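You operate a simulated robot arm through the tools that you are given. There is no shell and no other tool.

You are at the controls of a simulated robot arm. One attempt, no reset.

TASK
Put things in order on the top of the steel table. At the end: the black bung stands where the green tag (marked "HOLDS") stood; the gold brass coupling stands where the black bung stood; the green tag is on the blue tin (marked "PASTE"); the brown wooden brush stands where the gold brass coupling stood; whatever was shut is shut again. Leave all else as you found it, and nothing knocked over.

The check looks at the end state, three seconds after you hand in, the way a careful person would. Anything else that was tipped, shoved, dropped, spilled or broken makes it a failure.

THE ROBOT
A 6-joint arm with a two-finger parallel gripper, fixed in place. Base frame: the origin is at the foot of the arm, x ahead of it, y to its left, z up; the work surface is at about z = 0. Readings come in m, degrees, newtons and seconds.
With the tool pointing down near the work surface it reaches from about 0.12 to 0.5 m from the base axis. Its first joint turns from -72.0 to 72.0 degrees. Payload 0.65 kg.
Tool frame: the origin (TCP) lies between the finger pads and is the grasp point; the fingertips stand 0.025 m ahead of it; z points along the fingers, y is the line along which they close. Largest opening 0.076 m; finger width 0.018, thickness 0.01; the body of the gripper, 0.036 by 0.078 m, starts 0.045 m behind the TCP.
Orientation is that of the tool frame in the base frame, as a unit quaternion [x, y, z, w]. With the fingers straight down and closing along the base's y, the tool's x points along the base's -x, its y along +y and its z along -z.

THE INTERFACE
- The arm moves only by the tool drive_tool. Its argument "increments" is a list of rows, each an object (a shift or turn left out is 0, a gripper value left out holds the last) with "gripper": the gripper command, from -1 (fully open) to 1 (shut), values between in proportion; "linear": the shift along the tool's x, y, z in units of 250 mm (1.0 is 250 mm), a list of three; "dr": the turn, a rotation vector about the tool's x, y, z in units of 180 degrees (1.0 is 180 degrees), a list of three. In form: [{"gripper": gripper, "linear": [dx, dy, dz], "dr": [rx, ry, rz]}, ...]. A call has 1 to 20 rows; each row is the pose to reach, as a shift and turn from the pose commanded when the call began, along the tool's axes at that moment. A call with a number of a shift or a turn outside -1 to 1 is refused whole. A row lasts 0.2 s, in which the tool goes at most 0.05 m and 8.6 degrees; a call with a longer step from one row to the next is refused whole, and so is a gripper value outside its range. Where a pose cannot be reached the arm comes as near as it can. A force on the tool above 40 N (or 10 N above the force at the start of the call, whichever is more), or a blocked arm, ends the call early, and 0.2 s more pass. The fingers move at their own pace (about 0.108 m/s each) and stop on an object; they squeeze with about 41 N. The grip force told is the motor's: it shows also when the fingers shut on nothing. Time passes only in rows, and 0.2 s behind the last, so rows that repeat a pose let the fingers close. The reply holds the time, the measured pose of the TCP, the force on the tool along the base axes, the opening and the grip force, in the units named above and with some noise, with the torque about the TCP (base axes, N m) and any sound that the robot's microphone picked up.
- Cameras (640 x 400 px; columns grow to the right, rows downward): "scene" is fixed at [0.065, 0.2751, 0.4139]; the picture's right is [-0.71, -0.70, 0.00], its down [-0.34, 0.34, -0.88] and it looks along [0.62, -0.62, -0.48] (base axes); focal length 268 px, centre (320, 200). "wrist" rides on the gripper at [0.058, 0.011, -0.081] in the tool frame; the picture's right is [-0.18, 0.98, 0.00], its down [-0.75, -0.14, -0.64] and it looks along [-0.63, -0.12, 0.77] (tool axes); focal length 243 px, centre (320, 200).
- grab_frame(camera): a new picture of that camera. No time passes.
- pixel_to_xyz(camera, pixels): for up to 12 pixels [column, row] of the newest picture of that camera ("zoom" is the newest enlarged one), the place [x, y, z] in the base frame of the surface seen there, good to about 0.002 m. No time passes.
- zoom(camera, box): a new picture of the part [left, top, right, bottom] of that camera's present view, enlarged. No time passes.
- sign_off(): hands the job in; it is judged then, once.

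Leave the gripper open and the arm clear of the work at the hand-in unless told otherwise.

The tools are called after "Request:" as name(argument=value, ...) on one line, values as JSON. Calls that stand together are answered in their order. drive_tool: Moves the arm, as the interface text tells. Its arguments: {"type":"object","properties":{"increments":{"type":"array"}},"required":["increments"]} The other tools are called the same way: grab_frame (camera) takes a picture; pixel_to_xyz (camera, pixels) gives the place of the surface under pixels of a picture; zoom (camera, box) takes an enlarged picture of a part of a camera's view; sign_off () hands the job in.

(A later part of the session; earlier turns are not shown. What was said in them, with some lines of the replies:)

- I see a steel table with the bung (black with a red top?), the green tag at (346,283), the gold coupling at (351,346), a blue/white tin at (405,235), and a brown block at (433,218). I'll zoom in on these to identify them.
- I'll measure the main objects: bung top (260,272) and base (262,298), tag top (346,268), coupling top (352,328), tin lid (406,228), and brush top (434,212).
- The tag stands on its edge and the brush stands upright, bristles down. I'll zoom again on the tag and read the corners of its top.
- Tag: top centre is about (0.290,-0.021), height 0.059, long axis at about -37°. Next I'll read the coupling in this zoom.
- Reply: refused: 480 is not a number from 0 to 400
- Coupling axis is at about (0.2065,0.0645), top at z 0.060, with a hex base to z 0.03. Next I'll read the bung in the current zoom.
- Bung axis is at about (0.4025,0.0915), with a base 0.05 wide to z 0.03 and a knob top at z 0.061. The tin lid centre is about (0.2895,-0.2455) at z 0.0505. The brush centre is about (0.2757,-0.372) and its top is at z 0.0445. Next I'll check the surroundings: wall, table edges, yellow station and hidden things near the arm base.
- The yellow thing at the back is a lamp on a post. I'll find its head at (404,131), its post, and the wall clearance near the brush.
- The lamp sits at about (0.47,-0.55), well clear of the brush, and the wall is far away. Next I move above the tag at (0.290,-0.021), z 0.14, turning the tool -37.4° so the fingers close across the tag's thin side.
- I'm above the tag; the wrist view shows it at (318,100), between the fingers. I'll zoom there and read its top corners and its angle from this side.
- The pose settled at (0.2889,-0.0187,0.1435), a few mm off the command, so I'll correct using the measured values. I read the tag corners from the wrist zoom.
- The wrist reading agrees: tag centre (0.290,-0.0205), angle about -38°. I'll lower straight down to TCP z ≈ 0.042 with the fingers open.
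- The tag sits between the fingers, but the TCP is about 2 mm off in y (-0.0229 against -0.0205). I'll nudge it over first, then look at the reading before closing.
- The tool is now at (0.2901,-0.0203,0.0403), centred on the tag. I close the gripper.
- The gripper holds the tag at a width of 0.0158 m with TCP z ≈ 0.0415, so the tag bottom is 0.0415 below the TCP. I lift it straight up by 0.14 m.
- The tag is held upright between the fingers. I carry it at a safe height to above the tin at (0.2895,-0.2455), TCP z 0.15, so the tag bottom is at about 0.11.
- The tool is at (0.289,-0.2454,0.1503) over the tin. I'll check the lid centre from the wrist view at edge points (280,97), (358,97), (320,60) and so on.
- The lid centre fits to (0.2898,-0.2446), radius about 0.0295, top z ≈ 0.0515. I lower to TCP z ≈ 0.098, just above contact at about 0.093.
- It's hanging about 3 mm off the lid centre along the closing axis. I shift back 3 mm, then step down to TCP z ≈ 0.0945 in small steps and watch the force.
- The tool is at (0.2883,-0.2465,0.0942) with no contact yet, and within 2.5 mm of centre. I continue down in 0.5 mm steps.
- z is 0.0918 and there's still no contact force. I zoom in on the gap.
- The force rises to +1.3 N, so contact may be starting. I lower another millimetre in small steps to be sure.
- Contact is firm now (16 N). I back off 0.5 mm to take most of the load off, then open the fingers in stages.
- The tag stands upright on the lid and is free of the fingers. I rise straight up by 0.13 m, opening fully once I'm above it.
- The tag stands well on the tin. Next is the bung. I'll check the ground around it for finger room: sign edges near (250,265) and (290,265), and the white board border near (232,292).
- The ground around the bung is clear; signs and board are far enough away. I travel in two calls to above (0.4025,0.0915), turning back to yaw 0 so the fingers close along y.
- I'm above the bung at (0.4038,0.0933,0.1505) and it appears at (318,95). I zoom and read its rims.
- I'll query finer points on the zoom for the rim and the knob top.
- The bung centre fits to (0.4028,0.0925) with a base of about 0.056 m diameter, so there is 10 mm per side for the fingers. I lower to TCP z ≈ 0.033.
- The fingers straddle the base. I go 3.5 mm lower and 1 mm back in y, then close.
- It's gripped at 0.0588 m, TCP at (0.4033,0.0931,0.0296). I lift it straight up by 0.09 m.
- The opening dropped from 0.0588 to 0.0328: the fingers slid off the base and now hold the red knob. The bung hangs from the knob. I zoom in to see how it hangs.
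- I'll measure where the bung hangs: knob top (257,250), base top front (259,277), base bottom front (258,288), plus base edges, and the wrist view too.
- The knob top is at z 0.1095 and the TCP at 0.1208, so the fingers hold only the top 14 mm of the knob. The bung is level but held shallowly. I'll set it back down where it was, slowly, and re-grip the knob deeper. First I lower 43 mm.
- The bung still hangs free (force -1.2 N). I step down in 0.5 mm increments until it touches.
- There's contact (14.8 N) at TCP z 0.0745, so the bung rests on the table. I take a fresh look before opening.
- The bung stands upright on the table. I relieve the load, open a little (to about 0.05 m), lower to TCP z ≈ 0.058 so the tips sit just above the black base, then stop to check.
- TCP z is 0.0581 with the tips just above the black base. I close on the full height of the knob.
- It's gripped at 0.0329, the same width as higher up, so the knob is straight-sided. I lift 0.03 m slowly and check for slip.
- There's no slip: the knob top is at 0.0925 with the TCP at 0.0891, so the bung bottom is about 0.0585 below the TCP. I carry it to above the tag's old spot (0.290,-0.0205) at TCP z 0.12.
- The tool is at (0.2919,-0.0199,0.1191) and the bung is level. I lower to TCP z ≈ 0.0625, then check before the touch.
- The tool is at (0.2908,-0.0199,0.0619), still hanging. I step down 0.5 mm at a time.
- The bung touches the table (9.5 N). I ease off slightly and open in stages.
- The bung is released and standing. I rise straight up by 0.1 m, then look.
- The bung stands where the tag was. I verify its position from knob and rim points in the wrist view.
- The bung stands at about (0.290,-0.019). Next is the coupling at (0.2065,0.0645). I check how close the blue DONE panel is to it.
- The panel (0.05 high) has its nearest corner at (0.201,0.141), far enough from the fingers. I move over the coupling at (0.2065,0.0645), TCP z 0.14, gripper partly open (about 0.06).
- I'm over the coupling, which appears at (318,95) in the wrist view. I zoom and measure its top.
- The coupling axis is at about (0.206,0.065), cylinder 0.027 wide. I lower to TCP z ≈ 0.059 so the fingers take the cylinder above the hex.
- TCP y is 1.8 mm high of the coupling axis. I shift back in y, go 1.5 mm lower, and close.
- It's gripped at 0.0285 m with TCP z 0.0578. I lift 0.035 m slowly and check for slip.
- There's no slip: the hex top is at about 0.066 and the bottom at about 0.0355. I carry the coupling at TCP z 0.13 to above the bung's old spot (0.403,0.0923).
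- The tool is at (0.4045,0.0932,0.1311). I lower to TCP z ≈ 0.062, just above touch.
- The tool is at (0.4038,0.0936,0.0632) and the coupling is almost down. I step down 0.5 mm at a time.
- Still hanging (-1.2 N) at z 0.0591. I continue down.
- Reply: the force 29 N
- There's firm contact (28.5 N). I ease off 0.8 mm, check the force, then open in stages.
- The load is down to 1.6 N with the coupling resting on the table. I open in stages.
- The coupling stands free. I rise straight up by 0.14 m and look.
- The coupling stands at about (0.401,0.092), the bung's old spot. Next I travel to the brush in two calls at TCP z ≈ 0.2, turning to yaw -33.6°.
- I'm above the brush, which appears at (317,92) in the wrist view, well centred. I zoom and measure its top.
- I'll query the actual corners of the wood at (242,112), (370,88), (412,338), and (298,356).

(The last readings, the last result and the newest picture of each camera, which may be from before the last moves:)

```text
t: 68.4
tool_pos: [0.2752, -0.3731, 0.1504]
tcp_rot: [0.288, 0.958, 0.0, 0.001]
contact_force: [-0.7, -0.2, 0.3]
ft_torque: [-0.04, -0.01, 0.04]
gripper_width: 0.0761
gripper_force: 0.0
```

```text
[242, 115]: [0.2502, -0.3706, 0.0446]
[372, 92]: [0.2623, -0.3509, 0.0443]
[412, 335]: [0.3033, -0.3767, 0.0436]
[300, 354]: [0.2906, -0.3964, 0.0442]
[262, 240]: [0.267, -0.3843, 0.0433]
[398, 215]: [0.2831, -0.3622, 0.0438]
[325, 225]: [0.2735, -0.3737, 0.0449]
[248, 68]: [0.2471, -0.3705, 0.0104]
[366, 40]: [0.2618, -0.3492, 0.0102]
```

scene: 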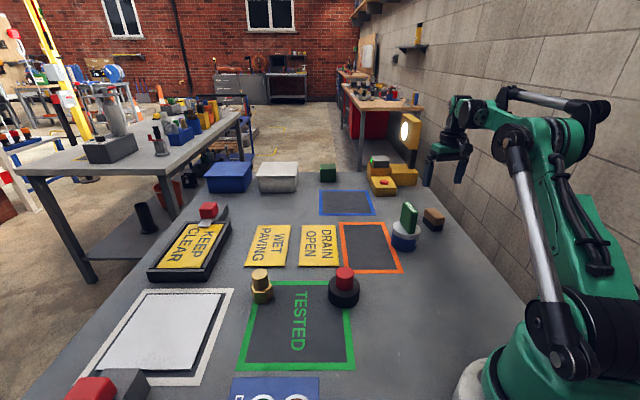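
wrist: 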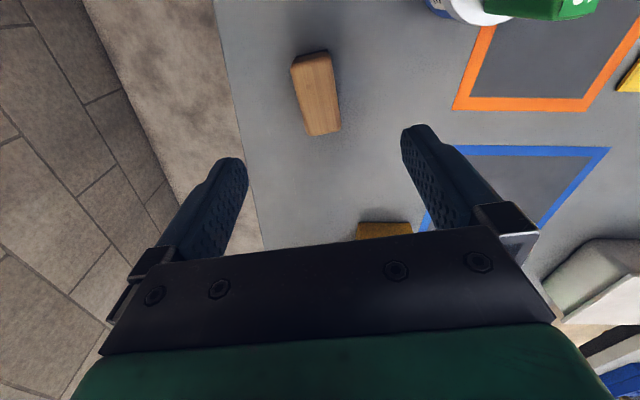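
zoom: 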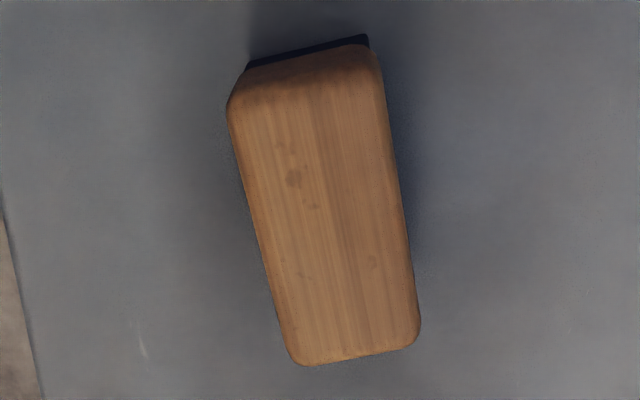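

The brush centre is at (0.276,-0.373), its long axis at about -33°, and it is about 0.026 wide and 0.0445 high. I lower to TCP z ≈ 0.046, tips at 0.021 on the wood.

Request:
drive_tool(increments=[{"gripper": -1, "linear": [-0.0032, -0.0027, 0.05], "dr": [0, 0, -0.004]}, {"linear": [-0.0032, -0.0027, 0.12], "dr": [0, 0, -0.004]}, {"linear": [-0.0032, -0.0027, 0.2], "dr": [0, 0, -0.004]}, {"linear": [-0.0032, -0.0027, 0.28], "dr": [0, 0, -0.004]}, {"linear": [-0.0032, -0.0027, 0.35], "dr": [0, 0, -0.004]}, {"linear": [-0.0032, -0.0027, 0.395], "dr": [0, 0, -0.004]}, {"linear": [-0.0032, -0.0027, 0.412], "dr": [0, 0, -0.004]}, {"linear": [-0.0032, -0.0027, 0.417], "dr": [0, 0, -0.004]}, {"linear": [-0.0032, -0.0027, 0.417], "dr": [0, 0, -0.004]}])

Request:
grab_frame(camera="wrist")

Request:
zoom(camera="scene", box=[380, 150, 490, 250])

```text
t: 70.4
tool_pos: [0.2764, -0.3729, 0.0467]
tcp_rot: [0.282, 0.959, 0.0, 0.001]
contact_force: [-0.2, 0.3, -0.4]
ft_torque: [-0.01, -0.03, 0.0]
gripper_width: 0.0758
gripper_force: 0.1
```

```text
taken
```

wrist: 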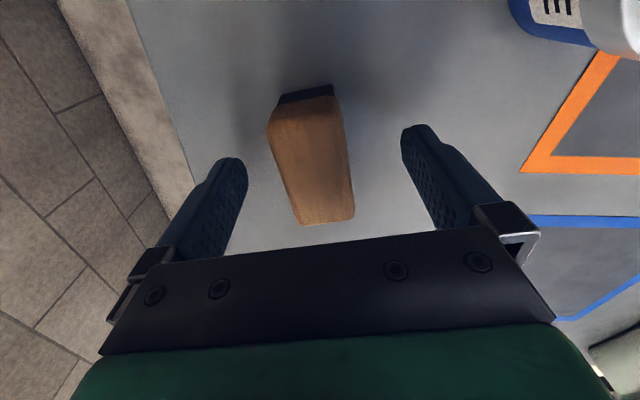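

```text
4.00 times, centred on (435, 200) of scene
```

zoom: 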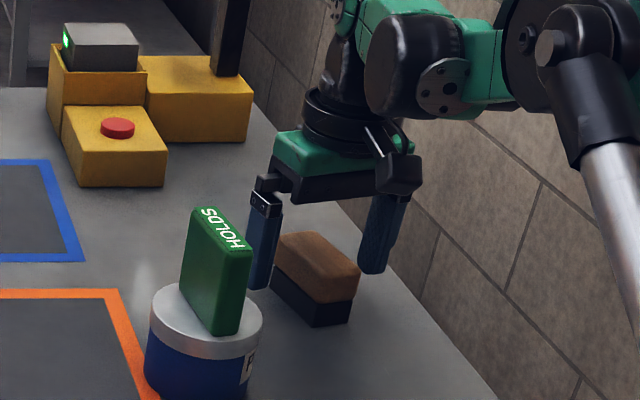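

The tool is at (0.2764,-0.3729,0.0467), straddling the brush. I go 2.5 mm lower and close.

Request:
drive_tool(increments=[{"gripper": -1, "linear": [0, 0, 0.01]}, {"gripper": -0.2, "linear": [0, 0, 0.01]}, {"gripper": 0.2, "linear": [0, 0, 0.01]}, {"gripper": 1, "linear": [0, 0, 0.01]}, {"gripper": 1, "linear": [0, 0, 0.01]}, {"gripper": 1, "linear": [0, 0, 0.01]}])

Request:
zoom(camera="scene", box=[380, 150, 490, 250])

```text
t: 71.8
tool_pos: [0.276, -0.373, 0.0444]
tcp_rot: [0.282, 0.96, 0.0, 0.001]
contact_force: [-0.7, 0.1, 0.4]
ft_torque: [0.02, -0.02, 0.02]
gripper_width: 0.029
gripper_force: 41.1
```

```text
4.00 times, centred on (435, 200) of scene
```

zoom: 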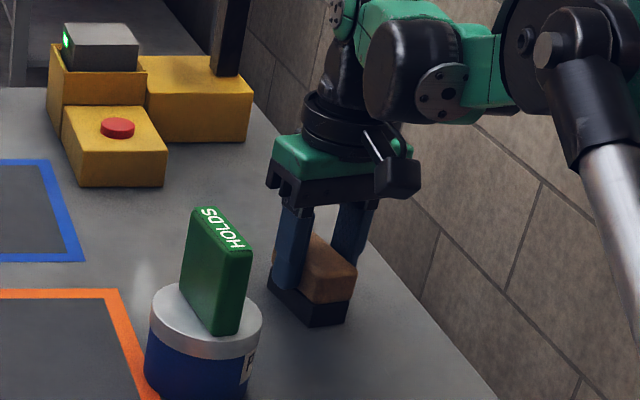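

It's gripped at 0.029 m with TCP z 0.0444. I lift slowly, then up to TCP z ≈ 0.2 so it clears the tag on the tin.

Request:
drive_tool(increments=[{"gripper": 1, "linear": [0, 0, -0.01]}, {"linear": [0, 0, -0.03]}, {"linear": [0, 0, -0.07]}, {"linear": [0, 0, -0.12]}, {"linear": [0, 0, -0.12]}])

Request:
zoom(camera="scene", box=[380, 150, 490, 250])

Request:
grab_frame(camera="wrist")

```text
t: 73.0
tool_pos: [0.2772, -0.3716, 0.0732]
tcp_rot: [0.283, 0.959, -0.001, 0.0]
contact_force: [0.2, -0.2, -0.6]
ft_torque: [0.0, -0.02, -0.03]
gripper_width: 0.029
gripper_force: 41.5
```

```text
4.00 times, centred on (435, 200) of scene
```

zoom: 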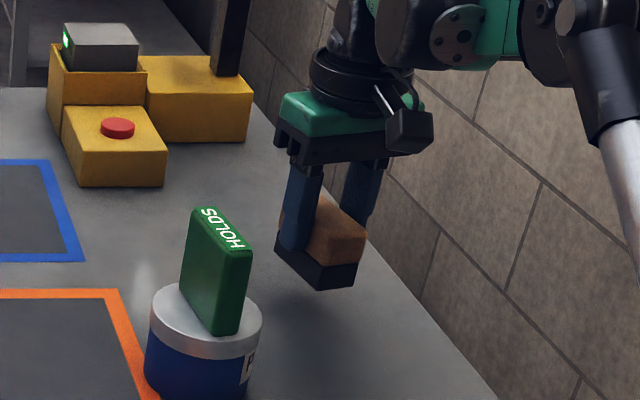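

```text
taken
```

wrist: 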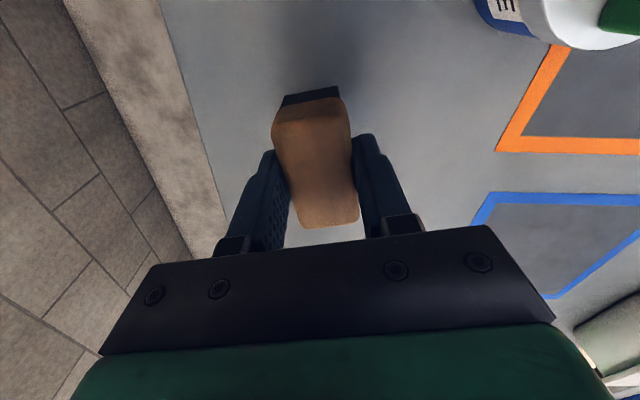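

The brush hangs level. I lift on to TCP z 0.2, then cross in two legs to above the coupling's old spot (0.206,0.065).

Request:
drive_tool(increments=[{"gripper": 1, "linear": [0, 0, -0.06]}, {"linear": [0, 0, -0.16]}, {"linear": [0, 0, -0.28]}, {"linear": [0, 0, -0.4]}, {"linear": [0, 0, -0.48]}, {"linear": [0, 0, -0.506]}, {"linear": [0, 0, -0.506]}])

Request:
drive_tool(increments=[{"gripper": 1, "linear": [0.0297, 0.033, 0]}, {"linear": [0.089, 0.0989, 0]}, {"linear": [0.178, 0.1979, 0]}, {"linear": [0.2671, 0.2968, 0]}, {"linear": [0.3561, 0.3957, 0]}, {"linear": [0.4451, 0.4946, 0]}, {"linear": [0.5342, 0.5936, 0]}, {"linear": [0.5935, 0.6595, 0]}, {"linear": [0.5935, 0.6595, 0]}])

Request:
grab_frame(camera="scene")

```text
t: 74.6
tool_pos: [0.2762, -0.3705, 0.2001]
tcp_rot: [0.282, 0.959, -0.001, 0.0]
contact_force: [0.0, -1.1, -1.2]
ft_torque: [0.02, 0.03, -0.01]
gripper_width: 0.0291
gripper_force: 40.9
```

```text
t: 76.6
tool_pos: [0.2403, -0.1514, 0.2001]
tcp_rot: [0.283, 0.959, 0.0, 0.0]
contact_force: [-0.3, 0.7, -0.6]
ft_torque: [0.05, -0.02, 0.04]
gripper_width: 0.0292
gripper_force: 41.0
```

```text
taken
```

scene: 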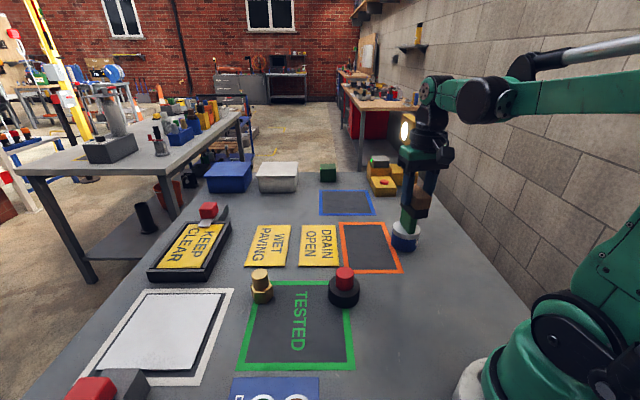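

The brush crossed clear of the tin and tag. I do the second leg, lowering to TCP z ≈ 0.13 near the end.

Request:
drive_tool(increments=[{"gripper": 1, "linear": [0.0297, 0.033, 0]}, {"linear": [0.089, 0.0989, 0]}, {"linear": [0.178, 0.1979, 0]}, {"linear": [0.2671, 0.2968, 0]}, {"linear": [0.3561, 0.3957, 0]}, {"linear": [0.4451, 0.4946, 0.03]}, {"linear": [0.5342, 0.5936, 0.1]}, {"linear": [0.5935, 0.6595, 0.18]}, {"linear": [0.5935, 0.6595, 0.25]}, {"linear": [0.5935, 0.6595, 0.28]}, {"linear": [0.5935, 0.6595, 0.28]}])

Request:
grab_frame(camera="scene")

Request:
grab_frame(camera="wrist")

```text
t: 79.0
tool_pos: [0.2048, 0.066, 0.1286]
tcp_rot: [0.282, 0.959, 0.0, 0.001]
contact_force: [-0.1, 0.2, -1.3]
ft_torque: [0.01, -0.02, -0.01]
gripper_width: 0.0293
gripper_force: 41.1
```

```text
taken
```

scene: 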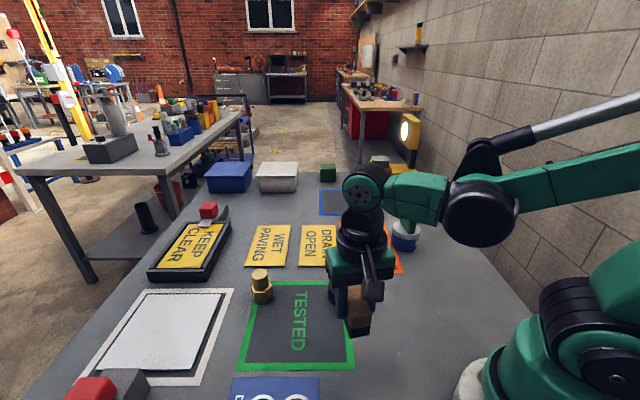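

```text
taken
```

wrist: 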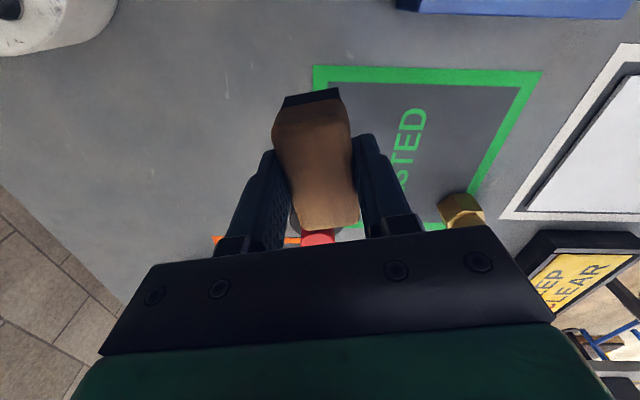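

The tool is at (0.2048,0.066,0.1286) with the brush level. I lower to TCP z ≈ 0.049.

Request:
drive_tool(increments=[{"gripper": 1, "linear": [0, 0, 0.04]}, {"linear": [0, 0, 0.1]}, {"linear": [0, 0, 0.17]}, {"linear": [0, 0, 0.235]}, {"linear": [0, 0, 0.285]}, {"linear": [0, 0, 0.314]}, {"linear": [0, 0, 0.324]}, {"linear": [0, 0, 0.324]}])

Request:
zoom(camera="scene", box=[290, 260, 420, 380])

```text
t: 80.8
tool_pos: [0.2057, 0.0654, 0.0483]
tcp_rot: [0.283, 0.959, 0.0, 0.001]
contact_force: [1.2, -0.1, -0.1]
ft_torque: [-0.03, -0.01, 0.03]
gripper_width: 0.0291
gripper_force: 40.8
```

```text
3.33 times, centred on (355, 320) of scene
```

zoom: 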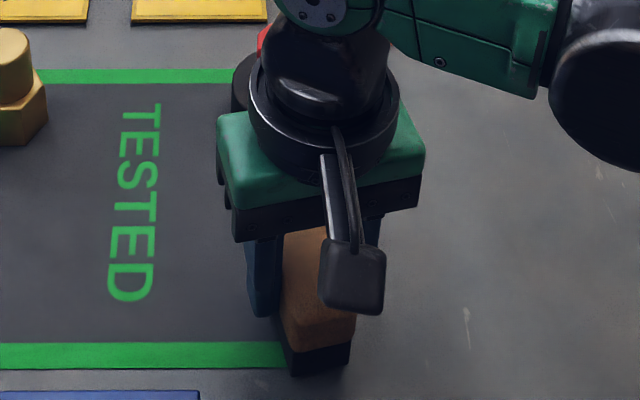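

The tool is at (0.2057,0.0654,0.0483) and the brush is just above the table. I step down 0.5 mm at a time.

Request:
drive_tool(increments=[{"gripper": 1, "linear": [0, 0, 0.002]}, {"linear": [0, 0, 0.004]}, {"linear": [0, 0, 0.006]}, {"linear": [0, 0, 0.008]}, {"linear": [0, 0, 0.01]}, {"linear": [0, 0, 0.012]}, {"linear": [0, 0, 0.014]}, {"linear": [0, 0, 0.014]}])

```text
t: 82.6
tool_pos: [0.2062, 0.0661, 0.0442]
tcp_rot: [0.283, 0.959, -0.001, 0.0]
contact_force: [-0.4, 0.3, -0.3]
ft_torque: [0.03, 0.01, 0.0]
gripper_width: 0.0294
gripper_force: 41.0
```

z is 0.0442 and there's no contact force yet. I continue down in small steps.

Request:
drive_tool(increments=[{"gripper": 1, "linear": [0, 0, 0.002]}, {"linear": [0, 0, 0.004]}, {"linear": [0, 0, 0.006]}, {"linear": [0, 0, 0.006]}])

```text
t: 83.6
tool_pos: [0.2064, 0.0655, 0.0442]
tcp_rot: [0.282, 0.959, -0.001, 0.001]
contact_force: [0.2, -0.2, -0.3]
ft_torque: [-0.01, 0.03, 0.0]
gripper_width: 0.0294
gripper_force: 41.1
```

Commanded and measured z agree at 0.044 with no load. I step another 1.5 mm.

Request:
drive_tool(increments=[{"gripper": 1, "linear": [0, 0, 0.002]}, {"linear": [0, 0, 0.004]}, {"linear": [0, 0, 0.004]}])

Request:
zoom(camera="scene", box=[310, 300, 400, 380])

```text
t: 84.4
tool_pos: [0.2064, 0.0669, 0.0435]
tcp_rot: [0.282, 0.959, 0.001, 0.001]
contact_force: [-1.0, 7.4, 36.6]
ft_torque: [0.2, 0.03, 0.0]
gripper_width: 0.0293
gripper_force: 41.0
```

```text
5.00 times, centred on (355, 340) of scene
```

zoom: 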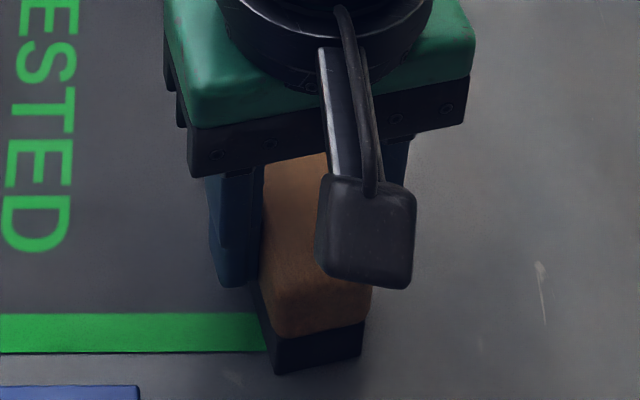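

The brush is pressed on the table (36.6 N), so I back off 0.8 mm and read the force before opening.

Request:
drive_tool(increments=[{"gripper": 1, "linear": [0, 0, -0.002]}, {"gripper": 1, "linear": [0, 0, -0.0035]}, {"gripper": 1, "linear": [0, 0, -0.0035]}])

```text
t: 85.2
tool_pos: [0.2059, 0.0655, 0.0444]
tcp_rot: [0.283, 0.959, -0.001, 0.0]
contact_force: [-0.9, 0.0, -0.9]
ft_torque: [0.05, 0.01, 0.0]
gripper_width: 0.0293
gripper_force: 41.0
```

The load is off, at TCP z 0.0444, the same as when I picked it up. I open in stages.

Request:
drive_tool(increments=[{"gripper": 0.22}, {"gripper": 0.12}, {"gripper": 0.0}, {"gripper": -0.2}, {"gripper": -0.4}, {"gripper": -0.4}])

Request:
zoom(camera="scene", box=[290, 260, 420, 380])

Request:
grab_frame(camera="wrist")

```text
t: 86.6
tool_pos: [0.2062, 0.0666, 0.0444]
tcp_rot: [0.282, 0.959, 0.0, 0.001]
contact_force: [0.3, -0.6, -0.2]
ft_torque: [0.01, 0.01, -0.02]
gripper_width: 0.0532
gripper_force: 0.1
```

```text
3.33 times, centred on (355, 320) of scene
```

zoom: 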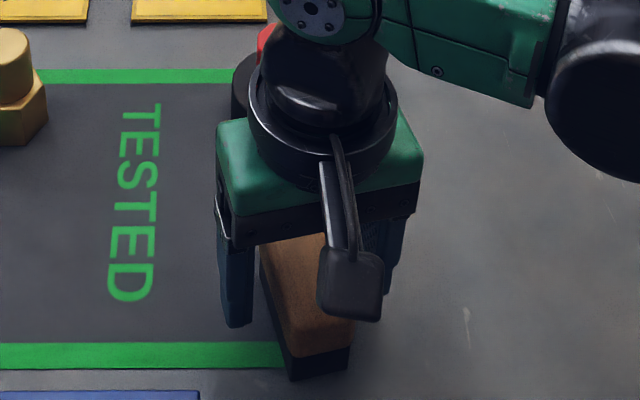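

```text
taken
```

wrist: 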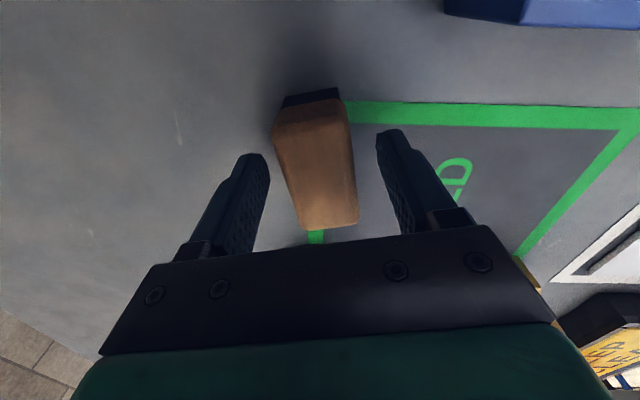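

The brush is standing and free. I rise straight up by 0.18 m.

Request:
drive_tool(increments=[{"gripper": -0.5, "linear": [0, 0, -0.03]}, {"gripper": -0.5, "linear": [0, 0, -0.09]}, {"gripper": -0.5, "linear": [0, 0, -0.19]}, {"gripper": -0.5, "linear": [0, 0, -0.31]}, {"gripper": -1, "linear": [0, 0, -0.45]}, {"gripper": -1, "linear": [0, 0, -0.59]}, {"gripper": -1, "linear": [0, 0, -0.69]}, {"gripper": -1, "linear": [0, 0, -0.72]}, {"gripper": -1, "linear": [0, 0, -0.72]}])

Request:
grab_frame(camera="scene")

Request:
grab_frame(camera="wrist")

```text
t: 88.6
tool_pos: [0.206, 0.0656, 0.225]
tcp_rot: [0.283, 0.959, 0.0, 0.001]
contact_force: [0.0, 0.7, 0.4]
ft_torque: [-0.01, -0.02, -0.01]
gripper_width: 0.0761
gripper_force: 0.1
```

```text
taken
```

scene: 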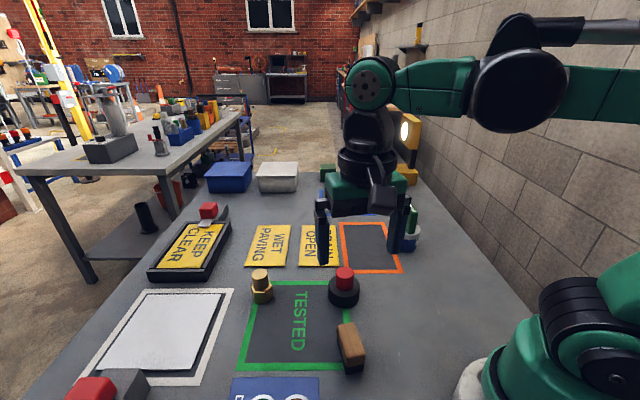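

```text
taken
```

wrist: 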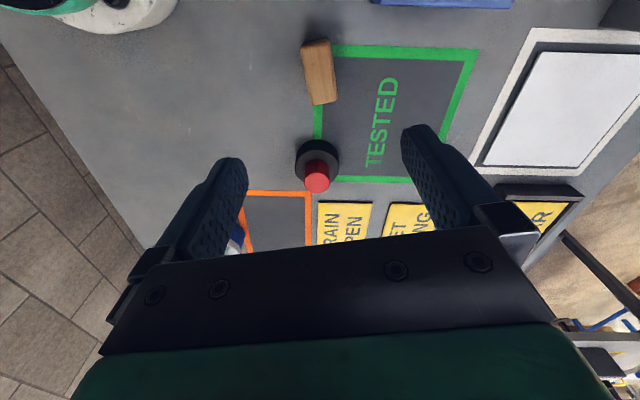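

All four moves look done. I move the arm back toward its starting pose, away from the work, turning to yaw 0, and then inspect everything.

Request:
drive_tool(increments=[{"gripper": -1, "linear": [-0.03, -0.035, -0.06], "dr": [0, 0, -0.01]}, {"linear": [-0.0869, -0.1011, -0.12], "dr": [0, 0, -0.03]}, {"linear": [-0.1737, -0.2021, -0.17], "dr": [0, 0, -0.06]}, {"linear": [-0.2606, -0.3032, -0.2], "dr": [0, 0, -0.09]}, {"linear": [-0.3474, -0.4042, -0.2], "dr": [0, 0, -0.12]}, {"linear": [-0.4343, -0.5053, -0.2], "dr": [0, 0, -0.15]}, {"linear": [-0.5211, -0.6063, -0.2], "dr": [0, 0, -0.17]}, {"linear": [-0.579, -0.6737, -0.2], "dr": [0, 0, -0.1828]}, {"linear": [-0.579, -0.6737, -0.2], "dr": [0, 0, -0.1828]}])

Request:
grab_frame(camera="scene")

Request:
zoom(camera="scene", box=[230, 240, 390, 380])

Request:
zoom(camera="scene", box=[300, 140, 480, 280])

Request:
zoom(camera="scene", box=[130, 150, 330, 290])

Request:
zoom(camera="scene", box=[40, 270, 340, 400])

Request:
pixel_to_xyz(camera="scene", pixels=[[341, 327], [356, 325], [364, 347], [346, 350], [345, 340], [344, 273], [260, 276], [409, 205]])

```text
t: 90.6
tool_pos: [0.2362, -0.1536, 0.2745]
tcp_rot: [-0.001, 1.0, -0.002, 0.001]
contact_force: [0.5, 0.6, -0.1]
ft_torque: [-0.03, 0.01, 0.01]
gripper_width: 0.076
gripper_force: 0.1
```

```text
taken
```

scene: 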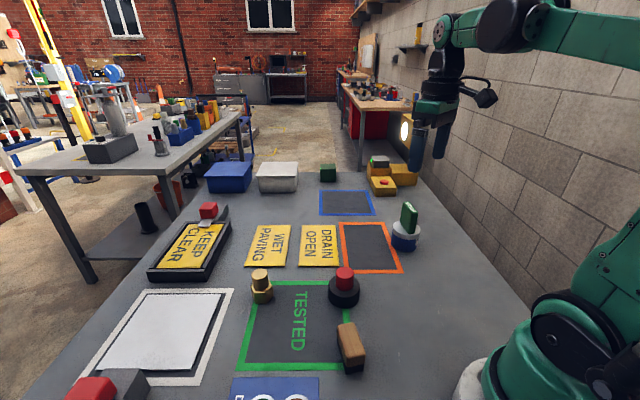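

```text
2.86 times, centred on (310, 310) of scene
```

zoom: 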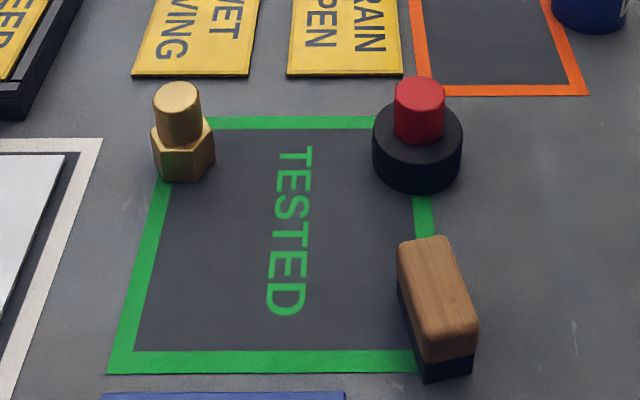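

```text
2.86 times, centred on (390, 210) of scene
```

zoom: 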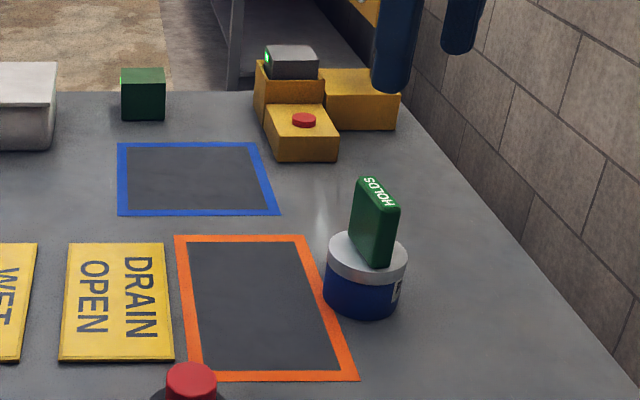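

```text
2.86 times, centred on (230, 220) of scene
```

zoom: 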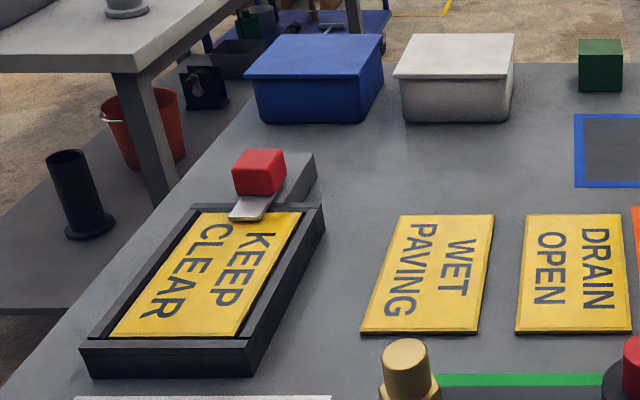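

```text
2.13 times, centred on (190, 335) of scene
```

zoom: 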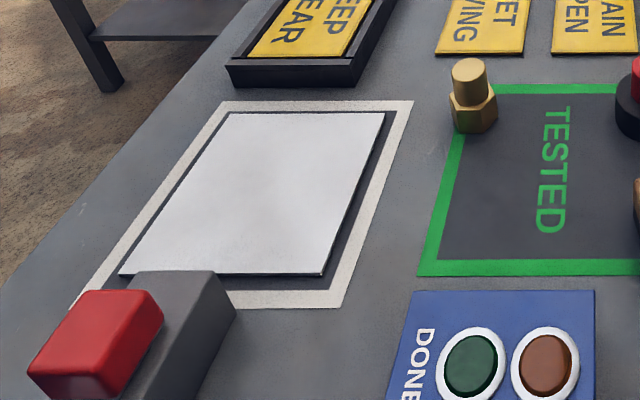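

```text
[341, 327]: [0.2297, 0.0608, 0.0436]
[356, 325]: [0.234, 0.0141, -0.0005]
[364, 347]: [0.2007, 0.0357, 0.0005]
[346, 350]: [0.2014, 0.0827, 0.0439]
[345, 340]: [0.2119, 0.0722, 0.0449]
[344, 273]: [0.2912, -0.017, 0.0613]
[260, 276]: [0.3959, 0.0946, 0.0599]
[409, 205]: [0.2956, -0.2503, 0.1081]
```

Everything else looks unchanged and upright. I do a final position check on the brush, bung, and coupling using zoomed points.

Request:
zoom(camera="scene", box=[325, 315, 375, 375])

Request:
pixel_to_xyz(camera="zoom", pixels=[[265, 85], [345, 68], [425, 260], [305, 300], [330, 170]])

Request:
zoom(camera="scene", box=[315, 260, 375, 315])

Request:
pixel_to_xyz(camera="zoom", pixels=[[310, 60], [310, 100], [310, 140], [260, 95], [362, 95], [215, 190], [415, 190], [315, 270]])

Request:
zoom(camera="scene", box=[230, 255, 290, 315])

Request:
pixel_to_xyz(camera="zoom", pixels=[[325, 100], [325, 130], [325, 160], [278, 130], [370, 130]])

```text
6.67 times, centred on (350, 345) of scene
```

zoom: 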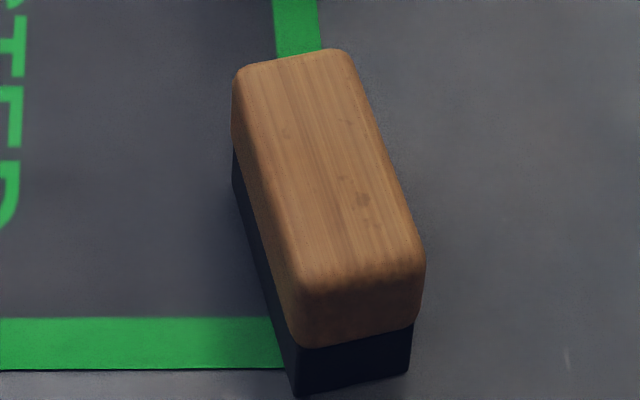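

```text
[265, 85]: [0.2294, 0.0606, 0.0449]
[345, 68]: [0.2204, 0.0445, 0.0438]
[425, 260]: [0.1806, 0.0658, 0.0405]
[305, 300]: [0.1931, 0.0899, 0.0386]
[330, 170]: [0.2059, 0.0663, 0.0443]
```

```text
7.27 times, centred on (345, 288) of scene
```

zoom: 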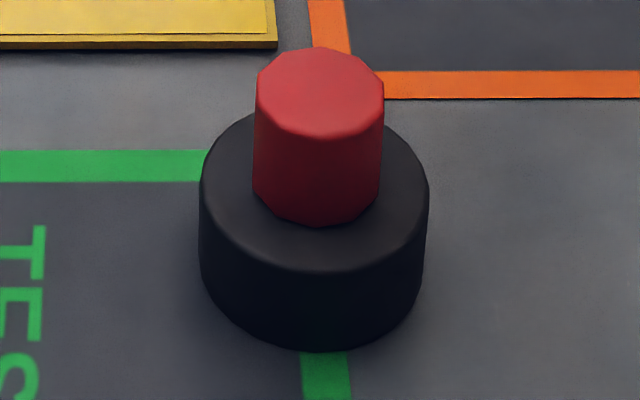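

```text
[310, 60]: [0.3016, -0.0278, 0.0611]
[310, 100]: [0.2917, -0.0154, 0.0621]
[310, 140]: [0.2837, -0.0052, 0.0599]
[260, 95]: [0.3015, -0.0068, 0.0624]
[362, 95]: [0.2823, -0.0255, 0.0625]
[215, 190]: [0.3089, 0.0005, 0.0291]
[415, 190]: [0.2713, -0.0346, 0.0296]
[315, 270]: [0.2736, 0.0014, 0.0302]
```

```text
6.67 times, centred on (260, 285) of scene
```

zoom: 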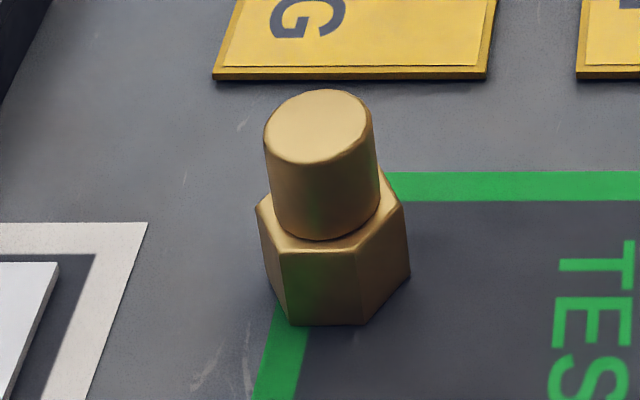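

```text
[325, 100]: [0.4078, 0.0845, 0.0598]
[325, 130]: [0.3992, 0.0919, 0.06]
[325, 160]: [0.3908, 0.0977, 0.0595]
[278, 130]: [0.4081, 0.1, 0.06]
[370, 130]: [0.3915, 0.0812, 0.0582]
```

Final check: the bung is at about (0.291,-0.017), 4 mm from the tag's old centre. The coupling is at about (0.3995,0.091), 3 mm from the bung's old centre, and the brush is at (0.206,0.065), within 1 mm of the coupling's. The tag stands on the closed tin, which has not moved. The signs, tray, panel and lamp look as they did at the start. I opened nothing along the way, the gripper is open, and the arm is back near its start pose. I hand in.

Request:
sign_off()

```text
The job is handed in.
```

The job is done and handed in. All four pieces are in place and standing upright, but I haven't seen the check's result.

| Piece | Now stands | Offset from target |
|---|---|---|
| Black bung | where the green tag stood | about 4 mm |
| Gold coupling | where the bung stood | about 3 mm |
| Brown brush | where the coupling stood, bristles down | about 1 mm |
| Green tag | upright on its edge on the lid of the PASTE tin | roughly centred on the lid |

- **Bung slip:** on the first lift the fingers slid off the bung's black base onto its red knob. It didn't drop or tip. I set it back down where it was, gripped the knob deeper and carried on.
- **Shut things:** I opened nothing, so the tin and everything else that was shut stayed shut.
- **Everything else:** in the last pictures, the rest of the table looks as it did at the start, and the tin has not moved.
- **Arm:** it is back near its starting pose, clear of the work, with the gripper open.
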